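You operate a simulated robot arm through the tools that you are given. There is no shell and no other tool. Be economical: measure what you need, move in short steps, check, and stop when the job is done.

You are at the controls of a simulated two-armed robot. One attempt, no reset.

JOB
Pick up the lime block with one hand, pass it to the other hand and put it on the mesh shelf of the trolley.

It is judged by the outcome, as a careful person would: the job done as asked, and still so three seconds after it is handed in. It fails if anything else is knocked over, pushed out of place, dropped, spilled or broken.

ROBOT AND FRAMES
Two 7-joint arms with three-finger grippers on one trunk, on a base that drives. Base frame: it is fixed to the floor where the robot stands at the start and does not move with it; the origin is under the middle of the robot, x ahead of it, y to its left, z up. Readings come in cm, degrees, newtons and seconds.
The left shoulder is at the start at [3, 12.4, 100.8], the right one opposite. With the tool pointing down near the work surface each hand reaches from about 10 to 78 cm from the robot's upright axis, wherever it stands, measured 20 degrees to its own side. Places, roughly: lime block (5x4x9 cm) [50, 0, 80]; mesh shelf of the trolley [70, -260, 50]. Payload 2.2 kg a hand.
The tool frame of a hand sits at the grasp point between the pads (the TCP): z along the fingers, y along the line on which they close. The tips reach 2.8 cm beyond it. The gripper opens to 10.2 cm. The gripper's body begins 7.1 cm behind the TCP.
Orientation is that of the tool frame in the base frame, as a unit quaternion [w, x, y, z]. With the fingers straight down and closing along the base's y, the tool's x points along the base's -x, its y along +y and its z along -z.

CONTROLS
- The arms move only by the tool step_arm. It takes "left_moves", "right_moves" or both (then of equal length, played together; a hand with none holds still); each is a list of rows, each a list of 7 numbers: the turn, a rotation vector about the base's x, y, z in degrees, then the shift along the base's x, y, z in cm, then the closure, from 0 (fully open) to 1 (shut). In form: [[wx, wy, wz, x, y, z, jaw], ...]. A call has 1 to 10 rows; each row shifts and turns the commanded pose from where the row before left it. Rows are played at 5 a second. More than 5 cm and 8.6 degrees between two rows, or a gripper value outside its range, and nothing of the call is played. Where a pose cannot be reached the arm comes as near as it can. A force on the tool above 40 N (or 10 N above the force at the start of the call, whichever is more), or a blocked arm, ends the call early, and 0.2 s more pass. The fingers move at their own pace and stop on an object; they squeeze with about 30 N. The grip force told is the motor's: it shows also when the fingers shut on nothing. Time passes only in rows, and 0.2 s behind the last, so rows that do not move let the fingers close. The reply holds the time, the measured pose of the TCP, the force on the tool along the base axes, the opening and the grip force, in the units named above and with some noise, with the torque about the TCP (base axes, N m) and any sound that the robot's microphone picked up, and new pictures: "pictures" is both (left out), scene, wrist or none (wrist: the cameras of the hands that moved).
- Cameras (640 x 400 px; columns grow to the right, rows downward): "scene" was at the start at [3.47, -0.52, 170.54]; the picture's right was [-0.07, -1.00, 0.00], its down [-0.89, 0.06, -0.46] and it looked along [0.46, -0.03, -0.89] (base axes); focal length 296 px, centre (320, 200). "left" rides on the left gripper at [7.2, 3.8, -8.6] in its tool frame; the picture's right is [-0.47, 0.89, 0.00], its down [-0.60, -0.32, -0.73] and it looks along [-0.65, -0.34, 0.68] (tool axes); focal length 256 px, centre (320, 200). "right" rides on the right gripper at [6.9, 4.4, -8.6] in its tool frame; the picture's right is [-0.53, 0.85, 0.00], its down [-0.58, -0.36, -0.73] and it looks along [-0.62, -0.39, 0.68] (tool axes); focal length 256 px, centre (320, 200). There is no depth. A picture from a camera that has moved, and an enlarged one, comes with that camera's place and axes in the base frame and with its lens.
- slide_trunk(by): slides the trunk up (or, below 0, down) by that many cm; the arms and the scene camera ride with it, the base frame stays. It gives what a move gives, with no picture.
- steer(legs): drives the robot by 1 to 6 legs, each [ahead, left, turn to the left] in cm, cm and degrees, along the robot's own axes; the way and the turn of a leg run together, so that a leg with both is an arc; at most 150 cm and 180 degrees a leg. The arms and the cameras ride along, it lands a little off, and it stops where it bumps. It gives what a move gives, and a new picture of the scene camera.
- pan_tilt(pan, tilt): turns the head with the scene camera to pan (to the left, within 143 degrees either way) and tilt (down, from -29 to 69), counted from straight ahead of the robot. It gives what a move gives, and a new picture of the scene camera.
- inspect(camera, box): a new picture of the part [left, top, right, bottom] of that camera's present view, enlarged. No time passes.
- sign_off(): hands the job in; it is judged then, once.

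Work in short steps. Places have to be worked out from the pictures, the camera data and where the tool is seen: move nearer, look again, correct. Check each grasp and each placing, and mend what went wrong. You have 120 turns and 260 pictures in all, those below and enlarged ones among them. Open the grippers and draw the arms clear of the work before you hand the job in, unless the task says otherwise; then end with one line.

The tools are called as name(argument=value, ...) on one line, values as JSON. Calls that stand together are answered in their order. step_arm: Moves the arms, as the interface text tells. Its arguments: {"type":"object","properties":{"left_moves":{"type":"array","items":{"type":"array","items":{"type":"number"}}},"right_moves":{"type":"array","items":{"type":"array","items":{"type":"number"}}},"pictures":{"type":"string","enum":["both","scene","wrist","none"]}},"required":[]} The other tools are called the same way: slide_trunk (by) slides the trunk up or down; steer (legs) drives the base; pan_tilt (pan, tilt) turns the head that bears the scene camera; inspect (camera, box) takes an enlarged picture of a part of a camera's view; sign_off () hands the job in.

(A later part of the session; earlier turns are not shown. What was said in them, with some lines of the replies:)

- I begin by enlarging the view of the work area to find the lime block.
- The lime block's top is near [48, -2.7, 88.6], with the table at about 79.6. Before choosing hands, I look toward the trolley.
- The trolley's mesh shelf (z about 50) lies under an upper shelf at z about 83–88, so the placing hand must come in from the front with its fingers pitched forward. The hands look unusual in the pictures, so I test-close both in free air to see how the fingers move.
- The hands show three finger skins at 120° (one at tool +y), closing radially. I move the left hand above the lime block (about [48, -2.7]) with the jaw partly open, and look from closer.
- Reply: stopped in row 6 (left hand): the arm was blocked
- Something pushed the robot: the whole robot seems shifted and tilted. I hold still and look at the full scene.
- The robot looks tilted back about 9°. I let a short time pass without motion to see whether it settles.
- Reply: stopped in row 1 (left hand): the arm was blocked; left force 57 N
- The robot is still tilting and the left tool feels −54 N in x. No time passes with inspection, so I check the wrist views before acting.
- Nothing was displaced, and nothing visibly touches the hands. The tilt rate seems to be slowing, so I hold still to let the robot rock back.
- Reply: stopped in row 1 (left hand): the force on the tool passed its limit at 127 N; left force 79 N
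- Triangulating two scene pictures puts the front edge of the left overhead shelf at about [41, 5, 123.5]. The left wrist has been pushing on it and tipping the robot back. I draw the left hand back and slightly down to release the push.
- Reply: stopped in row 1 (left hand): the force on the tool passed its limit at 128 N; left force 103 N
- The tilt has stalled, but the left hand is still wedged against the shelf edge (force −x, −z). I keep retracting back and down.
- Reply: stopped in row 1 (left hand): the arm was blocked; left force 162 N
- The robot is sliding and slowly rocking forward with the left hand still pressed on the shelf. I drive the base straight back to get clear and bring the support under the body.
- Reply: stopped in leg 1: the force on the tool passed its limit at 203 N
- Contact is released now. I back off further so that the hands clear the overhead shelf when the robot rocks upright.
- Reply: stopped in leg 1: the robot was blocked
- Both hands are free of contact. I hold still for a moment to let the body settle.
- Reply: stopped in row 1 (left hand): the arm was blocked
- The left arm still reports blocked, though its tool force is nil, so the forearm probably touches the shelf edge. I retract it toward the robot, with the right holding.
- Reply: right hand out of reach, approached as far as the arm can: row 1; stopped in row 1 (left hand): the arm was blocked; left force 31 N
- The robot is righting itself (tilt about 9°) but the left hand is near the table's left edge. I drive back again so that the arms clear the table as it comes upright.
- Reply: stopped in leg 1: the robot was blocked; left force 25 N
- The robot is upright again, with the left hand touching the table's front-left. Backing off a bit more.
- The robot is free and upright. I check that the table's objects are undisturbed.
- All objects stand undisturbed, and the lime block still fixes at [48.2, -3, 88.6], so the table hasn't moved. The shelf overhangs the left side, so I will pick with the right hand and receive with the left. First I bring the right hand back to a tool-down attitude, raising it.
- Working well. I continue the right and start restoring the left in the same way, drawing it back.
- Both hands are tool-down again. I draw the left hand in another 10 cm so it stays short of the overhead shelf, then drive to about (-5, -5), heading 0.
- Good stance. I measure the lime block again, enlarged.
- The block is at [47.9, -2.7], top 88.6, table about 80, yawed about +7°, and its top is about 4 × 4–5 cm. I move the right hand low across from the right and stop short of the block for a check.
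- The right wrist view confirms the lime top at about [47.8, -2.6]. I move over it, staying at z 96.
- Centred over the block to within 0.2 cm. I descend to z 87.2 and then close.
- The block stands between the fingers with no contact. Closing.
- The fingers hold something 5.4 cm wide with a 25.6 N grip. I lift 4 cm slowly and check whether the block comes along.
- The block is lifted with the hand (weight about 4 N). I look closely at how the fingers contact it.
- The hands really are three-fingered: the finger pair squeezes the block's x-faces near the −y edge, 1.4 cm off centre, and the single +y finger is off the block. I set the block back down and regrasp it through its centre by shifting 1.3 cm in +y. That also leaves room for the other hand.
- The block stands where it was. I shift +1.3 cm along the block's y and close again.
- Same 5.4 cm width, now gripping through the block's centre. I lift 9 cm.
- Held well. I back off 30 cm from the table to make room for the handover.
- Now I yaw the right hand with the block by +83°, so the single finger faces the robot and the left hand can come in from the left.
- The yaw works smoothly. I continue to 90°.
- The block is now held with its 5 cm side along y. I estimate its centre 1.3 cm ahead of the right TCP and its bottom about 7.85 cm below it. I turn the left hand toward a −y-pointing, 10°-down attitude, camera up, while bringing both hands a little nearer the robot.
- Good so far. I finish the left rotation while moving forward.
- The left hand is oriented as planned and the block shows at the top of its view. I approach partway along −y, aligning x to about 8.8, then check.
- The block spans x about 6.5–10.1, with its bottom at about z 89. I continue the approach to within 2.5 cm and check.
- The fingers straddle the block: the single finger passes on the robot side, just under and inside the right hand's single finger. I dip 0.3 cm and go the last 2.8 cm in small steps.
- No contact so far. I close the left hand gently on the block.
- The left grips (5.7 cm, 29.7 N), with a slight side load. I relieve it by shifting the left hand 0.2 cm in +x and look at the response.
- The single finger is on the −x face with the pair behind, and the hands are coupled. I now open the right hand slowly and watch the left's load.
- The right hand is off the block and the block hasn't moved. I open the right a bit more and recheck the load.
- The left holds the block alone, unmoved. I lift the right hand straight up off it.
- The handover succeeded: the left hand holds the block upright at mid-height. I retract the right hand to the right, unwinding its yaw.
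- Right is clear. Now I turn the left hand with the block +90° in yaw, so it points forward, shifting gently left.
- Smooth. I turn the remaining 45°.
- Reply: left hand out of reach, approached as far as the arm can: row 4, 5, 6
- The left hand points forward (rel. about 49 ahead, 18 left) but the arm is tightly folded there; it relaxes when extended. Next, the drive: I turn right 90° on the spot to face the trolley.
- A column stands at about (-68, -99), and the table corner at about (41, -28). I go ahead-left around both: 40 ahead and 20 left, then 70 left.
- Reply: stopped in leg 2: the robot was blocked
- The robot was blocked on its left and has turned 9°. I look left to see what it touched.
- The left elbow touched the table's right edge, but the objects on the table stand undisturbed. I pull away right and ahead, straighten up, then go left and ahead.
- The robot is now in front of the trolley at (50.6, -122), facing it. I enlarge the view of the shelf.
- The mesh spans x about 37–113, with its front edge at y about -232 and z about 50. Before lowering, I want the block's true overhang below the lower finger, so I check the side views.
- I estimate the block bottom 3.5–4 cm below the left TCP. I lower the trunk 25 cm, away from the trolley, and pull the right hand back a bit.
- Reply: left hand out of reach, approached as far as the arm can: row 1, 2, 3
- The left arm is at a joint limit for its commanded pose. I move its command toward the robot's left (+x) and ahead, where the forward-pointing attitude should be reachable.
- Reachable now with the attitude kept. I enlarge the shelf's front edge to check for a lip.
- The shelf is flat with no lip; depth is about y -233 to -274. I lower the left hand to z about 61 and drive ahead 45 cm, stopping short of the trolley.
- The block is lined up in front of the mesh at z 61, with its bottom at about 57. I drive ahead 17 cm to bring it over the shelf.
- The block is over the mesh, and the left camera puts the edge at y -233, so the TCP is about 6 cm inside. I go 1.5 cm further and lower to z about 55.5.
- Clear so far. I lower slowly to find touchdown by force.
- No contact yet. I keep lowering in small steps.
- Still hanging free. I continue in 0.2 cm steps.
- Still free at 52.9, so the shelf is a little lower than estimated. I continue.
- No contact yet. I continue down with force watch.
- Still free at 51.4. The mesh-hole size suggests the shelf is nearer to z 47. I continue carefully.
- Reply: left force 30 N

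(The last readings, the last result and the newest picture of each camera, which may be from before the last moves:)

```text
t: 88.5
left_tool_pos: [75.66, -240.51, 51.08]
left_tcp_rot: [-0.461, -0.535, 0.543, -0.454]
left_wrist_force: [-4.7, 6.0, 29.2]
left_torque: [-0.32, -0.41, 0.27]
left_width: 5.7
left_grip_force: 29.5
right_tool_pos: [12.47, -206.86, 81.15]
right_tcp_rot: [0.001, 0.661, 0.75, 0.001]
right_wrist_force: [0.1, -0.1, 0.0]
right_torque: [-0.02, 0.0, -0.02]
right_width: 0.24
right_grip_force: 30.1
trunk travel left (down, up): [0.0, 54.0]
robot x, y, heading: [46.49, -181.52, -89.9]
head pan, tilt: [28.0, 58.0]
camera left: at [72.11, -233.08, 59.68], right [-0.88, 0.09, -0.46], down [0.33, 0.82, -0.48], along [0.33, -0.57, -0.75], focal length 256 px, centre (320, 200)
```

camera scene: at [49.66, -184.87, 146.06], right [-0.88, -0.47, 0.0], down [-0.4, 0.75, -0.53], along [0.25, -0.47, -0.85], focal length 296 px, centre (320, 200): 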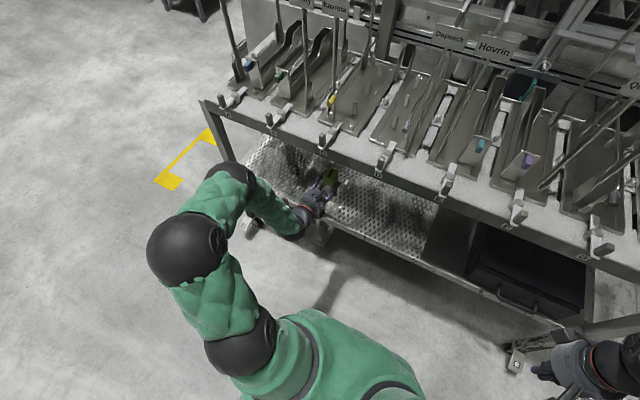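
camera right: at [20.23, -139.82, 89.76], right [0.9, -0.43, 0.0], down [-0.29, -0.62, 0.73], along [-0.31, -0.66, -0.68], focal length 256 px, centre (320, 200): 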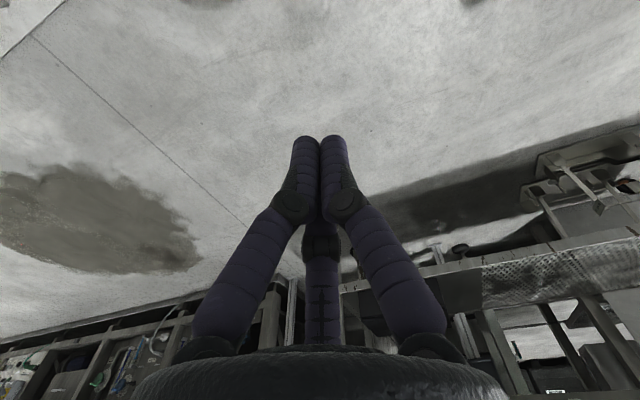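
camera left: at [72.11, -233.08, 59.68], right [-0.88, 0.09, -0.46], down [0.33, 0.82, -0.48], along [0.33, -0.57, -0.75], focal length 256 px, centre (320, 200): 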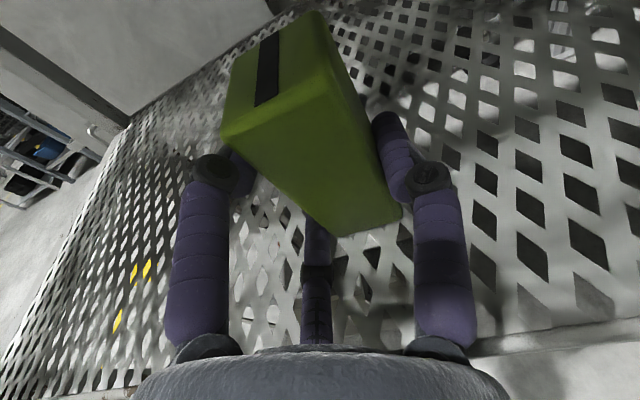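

Touchdown at z about 51.1; the torque places the contact near the lower finger, so the block's bottom is at most a few mm above the mesh. I relieve the load, then open the jaw slightly while easing up, so the block settles onto the shelf.

step_arm(left_moves=[[0, 0, 0, 0, 0, 0.4, 0.95], [0, 0, 0, 0, 0, 0.05, 0.44], [0, 0, 0, 0, 0, 0.05, 0.425], [0, 0, 0, 0, 0, 0.05, 0.41], [0, 0, 0, 0, 0, 0, 0.41]], pictures="wrist")

inspect(camera="scene", box=[270, 140, 370, 215])

```text
t: 89.7
left_tool_pos: [75.58, -240.41, 51.23]
left_tcp_rot: [-0.46, -0.538, 0.544, -0.45]
left_wrist_force: [-0.9, 0.6, 1.7]
left_torque: [-0.04, -0.01, -0.03]
left_width: 6.04
left_grip_force: 0.0
right_tool_pos: [12.7, -206.9, 81.19]
right_tcp_rot: [0.0, 0.661, 0.751, 0.001]
right_wrist_force: [0.2, -0.1, 1.0]
right_torque: [0.0, 0.01, -0.01]
right_width: 0.23
right_grip_force: 30.4
trunk travel left (down, up): [0.0, 54.0]
robot x, y, heading: [46.06, -181.36, -90.0]
head pan, tilt: [28.0, 58.0]
camera left: at [72.07, -233.04, 59.86], right [-0.89, 0.09, -0.45], down [0.33, 0.82, -0.47], along [0.33, -0.56, -0.76], focal length 256 px, centre (320, 200)
```

left: 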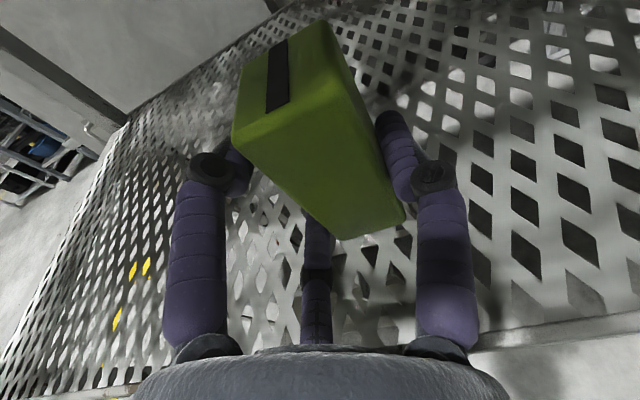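

```text
5.33 times, centred on (320, 178) of scene
camera zoom: at [49.64, -184.81, 146.06], right [-0.88, -0.47, 0.0], down [-0.4, 0.75, -0.53], along [0.25, -0.47, -0.85], focal length 1580 px, centre (320, 320)
```

zoom: 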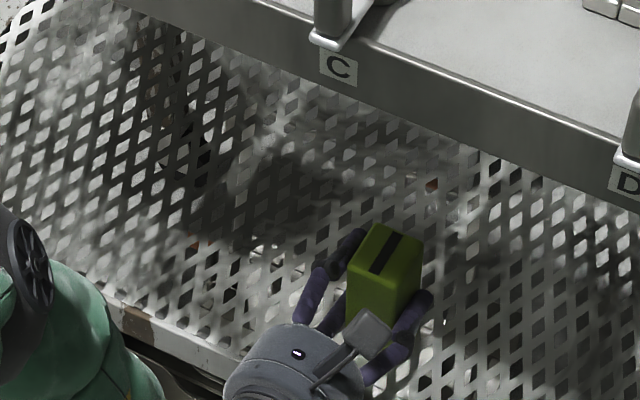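

The grip is released and the block stands on the mesh. I open further while rising slightly to keep the lower finger off the mesh.

step_arm(left_moves=[[0, 0, 0, 0, 0, 0.2, 0.39], [0, 0, 0, 0, 0, 0.2, 0.36], [0, 0, 0, 0, 0, 0.2, 0.34], [0, 0, 0, 0, 0, 0.2, 0.32], [0, 0, 0, 0, 0, 0, 0.32]], pictures="wrist")

```text
t: 90.9
left_tool_pos: [75.7, -240.52, 52.02]
left_tcp_rot: [-0.46, -0.538, 0.543, -0.452]
left_wrist_force: [0.6, -0.2, 0.8]
left_torque: [0.01, -0.01, 0.04]
left_width: 6.92
left_grip_force: 0.0
right_tool_pos: [12.51, -206.84, 81.25]
right_tcp_rot: [0.0, 0.662, 0.75, 0.002]
right_wrist_force: [-0.3, -0.1, -0.2]
right_torque: [0.02, 0.03, 0.0]
right_width: 0.22
right_grip_force: 30.8
trunk travel left (down, up): [0.0, 54.0]
robot x, y, heading: [46.75, -181.67, -89.9]
head pan, tilt: [28.0, 58.0]
camera left: at [72.13, -233.08, 60.72], right [-0.89, 0.09, -0.45], down [0.33, 0.82, -0.47], along [0.33, -0.57, -0.76], focal length 256 px, centre (320, 200)
```

left: 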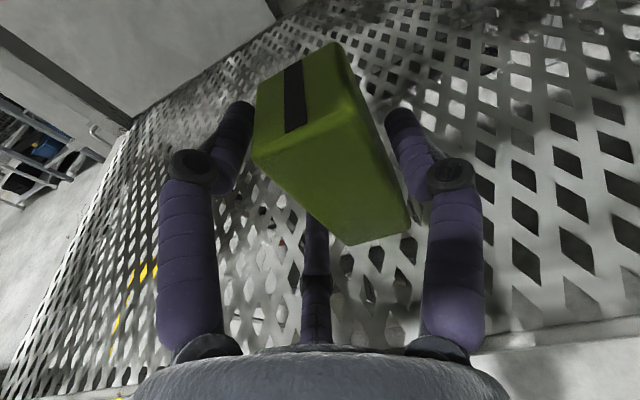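

The block stands free with gaps on both sides. I withdraw straight back slowly.

step_arm(left_moves=[[0, 0, 0, 0, 1, 0.2, 0.3], [0, 0, 0, 0, 1.5, 0.2, 0.3], [0, 0, 0, 0, 1.5, 0.2, 0.3], [0, 0, 0, 0, 2, 0.3, 0.3], [0, 0, 0, 0, 2, 0.3, 0.3], [0, 0, 0, 0, 2, 0.3, 0.3]], pictures="both")

```text
t: 92.3
left_tool_pos: [75.69, -230.61, 53.63]
left_tcp_rot: [-0.459, -0.538, 0.543, -0.452]
left_wrist_force: [-0.5, 0.6, 0.1]
left_torque: [0.01, -0.01, 0.0]
left_width: 7.15
left_grip_force: 0.0
right_tool_pos: [12.48, -206.78, 81.15]
right_tcp_rot: [0.0, 0.661, 0.751, 0.001]
right_wrist_force: [0.1, 0.3, -0.2]
right_torque: [0.0, 0.0, 0.04]
right_width: 0.22
right_grip_force: 29.7
trunk travel left (down, up): [0.0, 54.0]
robot x, y, heading: [46.4, -181.91, -89.7]
head pan, tilt: [28.0, 58.0]
camera scene: at [49.65, -184.82, 146.06], right [-0.88, -0.47, 0.0], down [-0.4, 0.75, -0.53], along [0.25, -0.47, -0.85], focal length 296 px, centre (320, 200)
camera left: at [72.11, -223.14, 62.31], right [-0.89, 0.09, -0.46], down [0.33, 0.82, -0.47], along [0.33, -0.57, -0.76], focal length 256 px, centre (320, 200)
```

scene: 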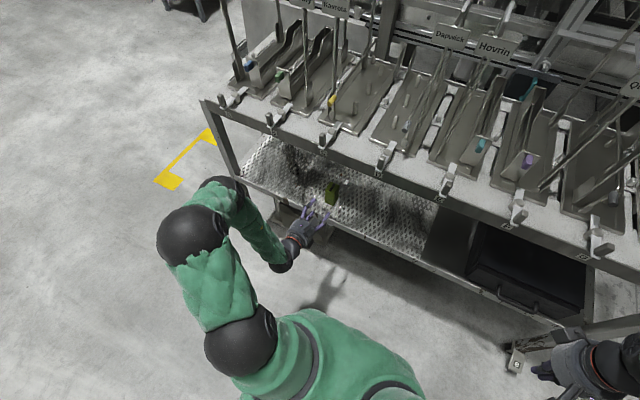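
left: 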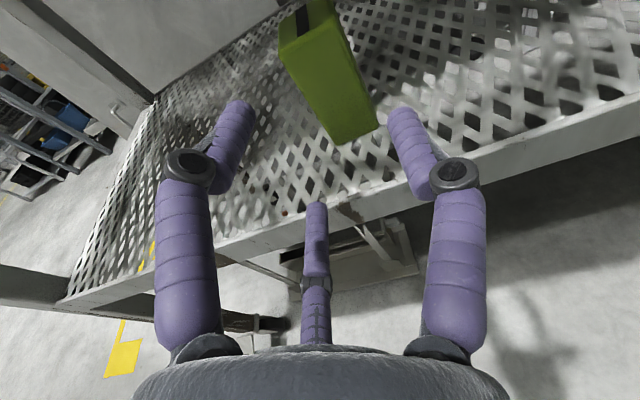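

The block stands upright on the mesh and the hand is clear. I drive back 35 cm and open both grippers.

steer(legs=[[-35, 0, 0]])

step_arm(left_moves=[[0, 0, 0, 0, 0, 0, 0], [0, 0, 0, 0, 0, 0, 0], [0, 0, 0, 0, 0, 0, 0]], right_moves=[[0, 0, 0, 0, 0, 0, 0.4], [0, 0, 0, 0, 0, 0, 0], [0, 0, 0, 0, 0, 0, 0]], pictures="none")

pan_tilt(pan=15, tilt=45)

inspect(camera="scene", box=[200, 80, 420, 220])

```text
t: 94.6
left_tool_pos: [75.54, -195.18, 53.58]
left_tcp_rot: [-0.46, -0.538, 0.544, -0.451]
left_wrist_force: [0.9, -0.1, 0.1]
left_torque: [0.01, -0.01, 0.01]
left_width: 7.16
left_grip_force: 0.0
right_tool_pos: [12.58, -171.41, 81.06]
right_tcp_rot: [0.0, 0.662, 0.75, 0.001]
right_wrist_force: [0.0, -0.5, -0.4]
right_torque: [0.0, -0.01, 0.01]
right_width: 0.19
right_grip_force: 30.4
trunk travel left (down, up): [0.0, 54.0]
robot x, y, heading: [46.56, -146.51, -90.2]
head pan, tilt: [28.0, 58.0]
camera scene: at [49.7, -149.42, 146.06], right [-0.88, -0.47, 0.0], down [-0.4, 0.75, -0.53], along [0.25, -0.47, -0.85], focal length 296 px, centre (320, 200)
```

scene: 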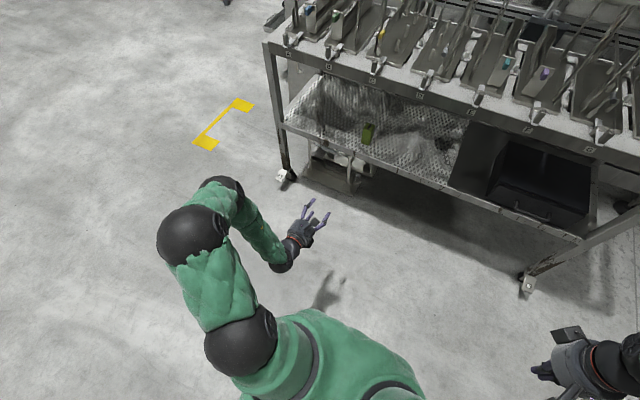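

```text
t: 95.4
left_tool_pos: [75.4, -195.24, 53.54]
left_tcp_rot: [-0.459, -0.539, 0.544, -0.451]
left_wrist_force: [0.3, 0.0, 0.7]
left_torque: [-0.01, -0.01, 0.0]
left_width: 10.19
left_grip_force: 0.0
right_tool_pos: [12.66, -171.48, 81.19]
right_tcp_rot: [0.0, 0.662, 0.75, 0.002]
right_wrist_force: [0.4, -0.4, 0.5]
right_torque: [0.0, -0.03, -0.03]
right_width: 10.21
right_grip_force: 0.1
trunk travel left (down, up): [0.0, 54.0]
robot x, y, heading: [46.56, -146.54, -90.3]
head pan, tilt: [28.0, 58.0]
```

```text
t: 96.2
left_tool_pos: [75.57, -195.14, 53.59]
left_tcp_rot: [-0.459, -0.538, 0.544, -0.451]
left_wrist_force: [0.7, 0.4, 0.0]
left_torque: [0.01, 0.02, -0.02]
left_width: 10.23
left_grip_force: 0.0
right_tool_pos: [12.49, -171.43, 81.17]
right_tcp_rot: [0.0, 0.661, 0.75, 0.001]
right_wrist_force: [1.2, 0.6, 1.3]
right_torque: [0.02, -0.04, 0.0]
right_width: 10.21
right_grip_force: 0.0
trunk travel left (down, up): [0.0, 54.0]
robot x, y, heading: [46.18, -145.83, -90.1]
head pan, tilt: [15.0, 45.0]
camera scene: at [48.57, -151.21, 147.77], right [-0.97, -0.26, 0.0], down [-0.18, 0.68, -0.71], along [0.18, -0.68, -0.71], focal length 296 px, centre (320, 200)
```

scene: 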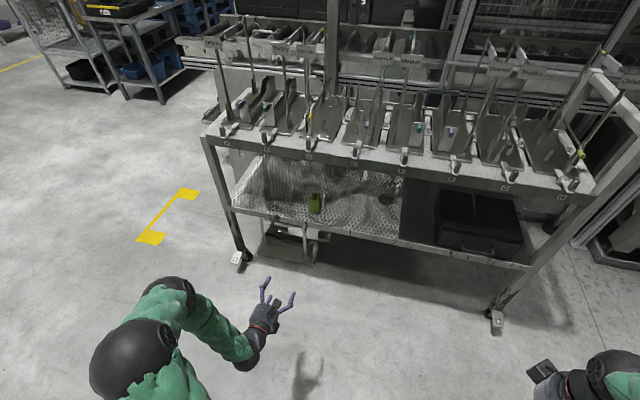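

```text
2.86 times, centred on (310, 150) of scene
camera zoom: at [48.57, -151.21, 147.77], right [-0.97, -0.26, 0.0], down [-0.18, 0.68, -0.71], along [0.18, -0.68, -0.71], focal length 847 px, centre (349, 343)
```

zoom: 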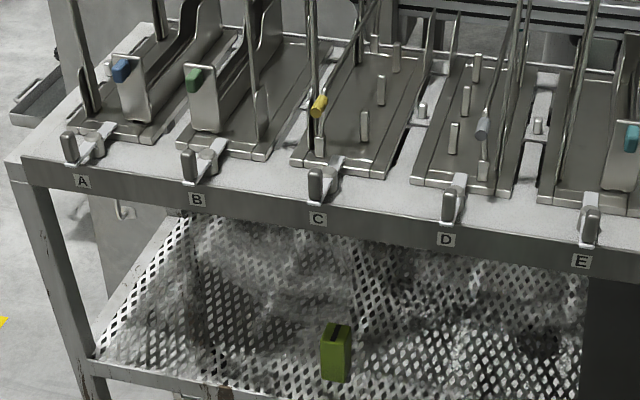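

The lime block stands upright on the mesh shelf, nothing on the trolley or the table is disturbed, and both grippers are open and clear. I hand the job in.

sign_off()

```text
The job is handed in.
```

The lime block was picked up with the right hand, passed to the left hand, and now stands upright on the trolley's mesh shelf. On the way, the left arm bumped the table's overhead shelf and rocked the robot back. It later touched the table's edge too. My checks showed nothing else moved or knocked over.
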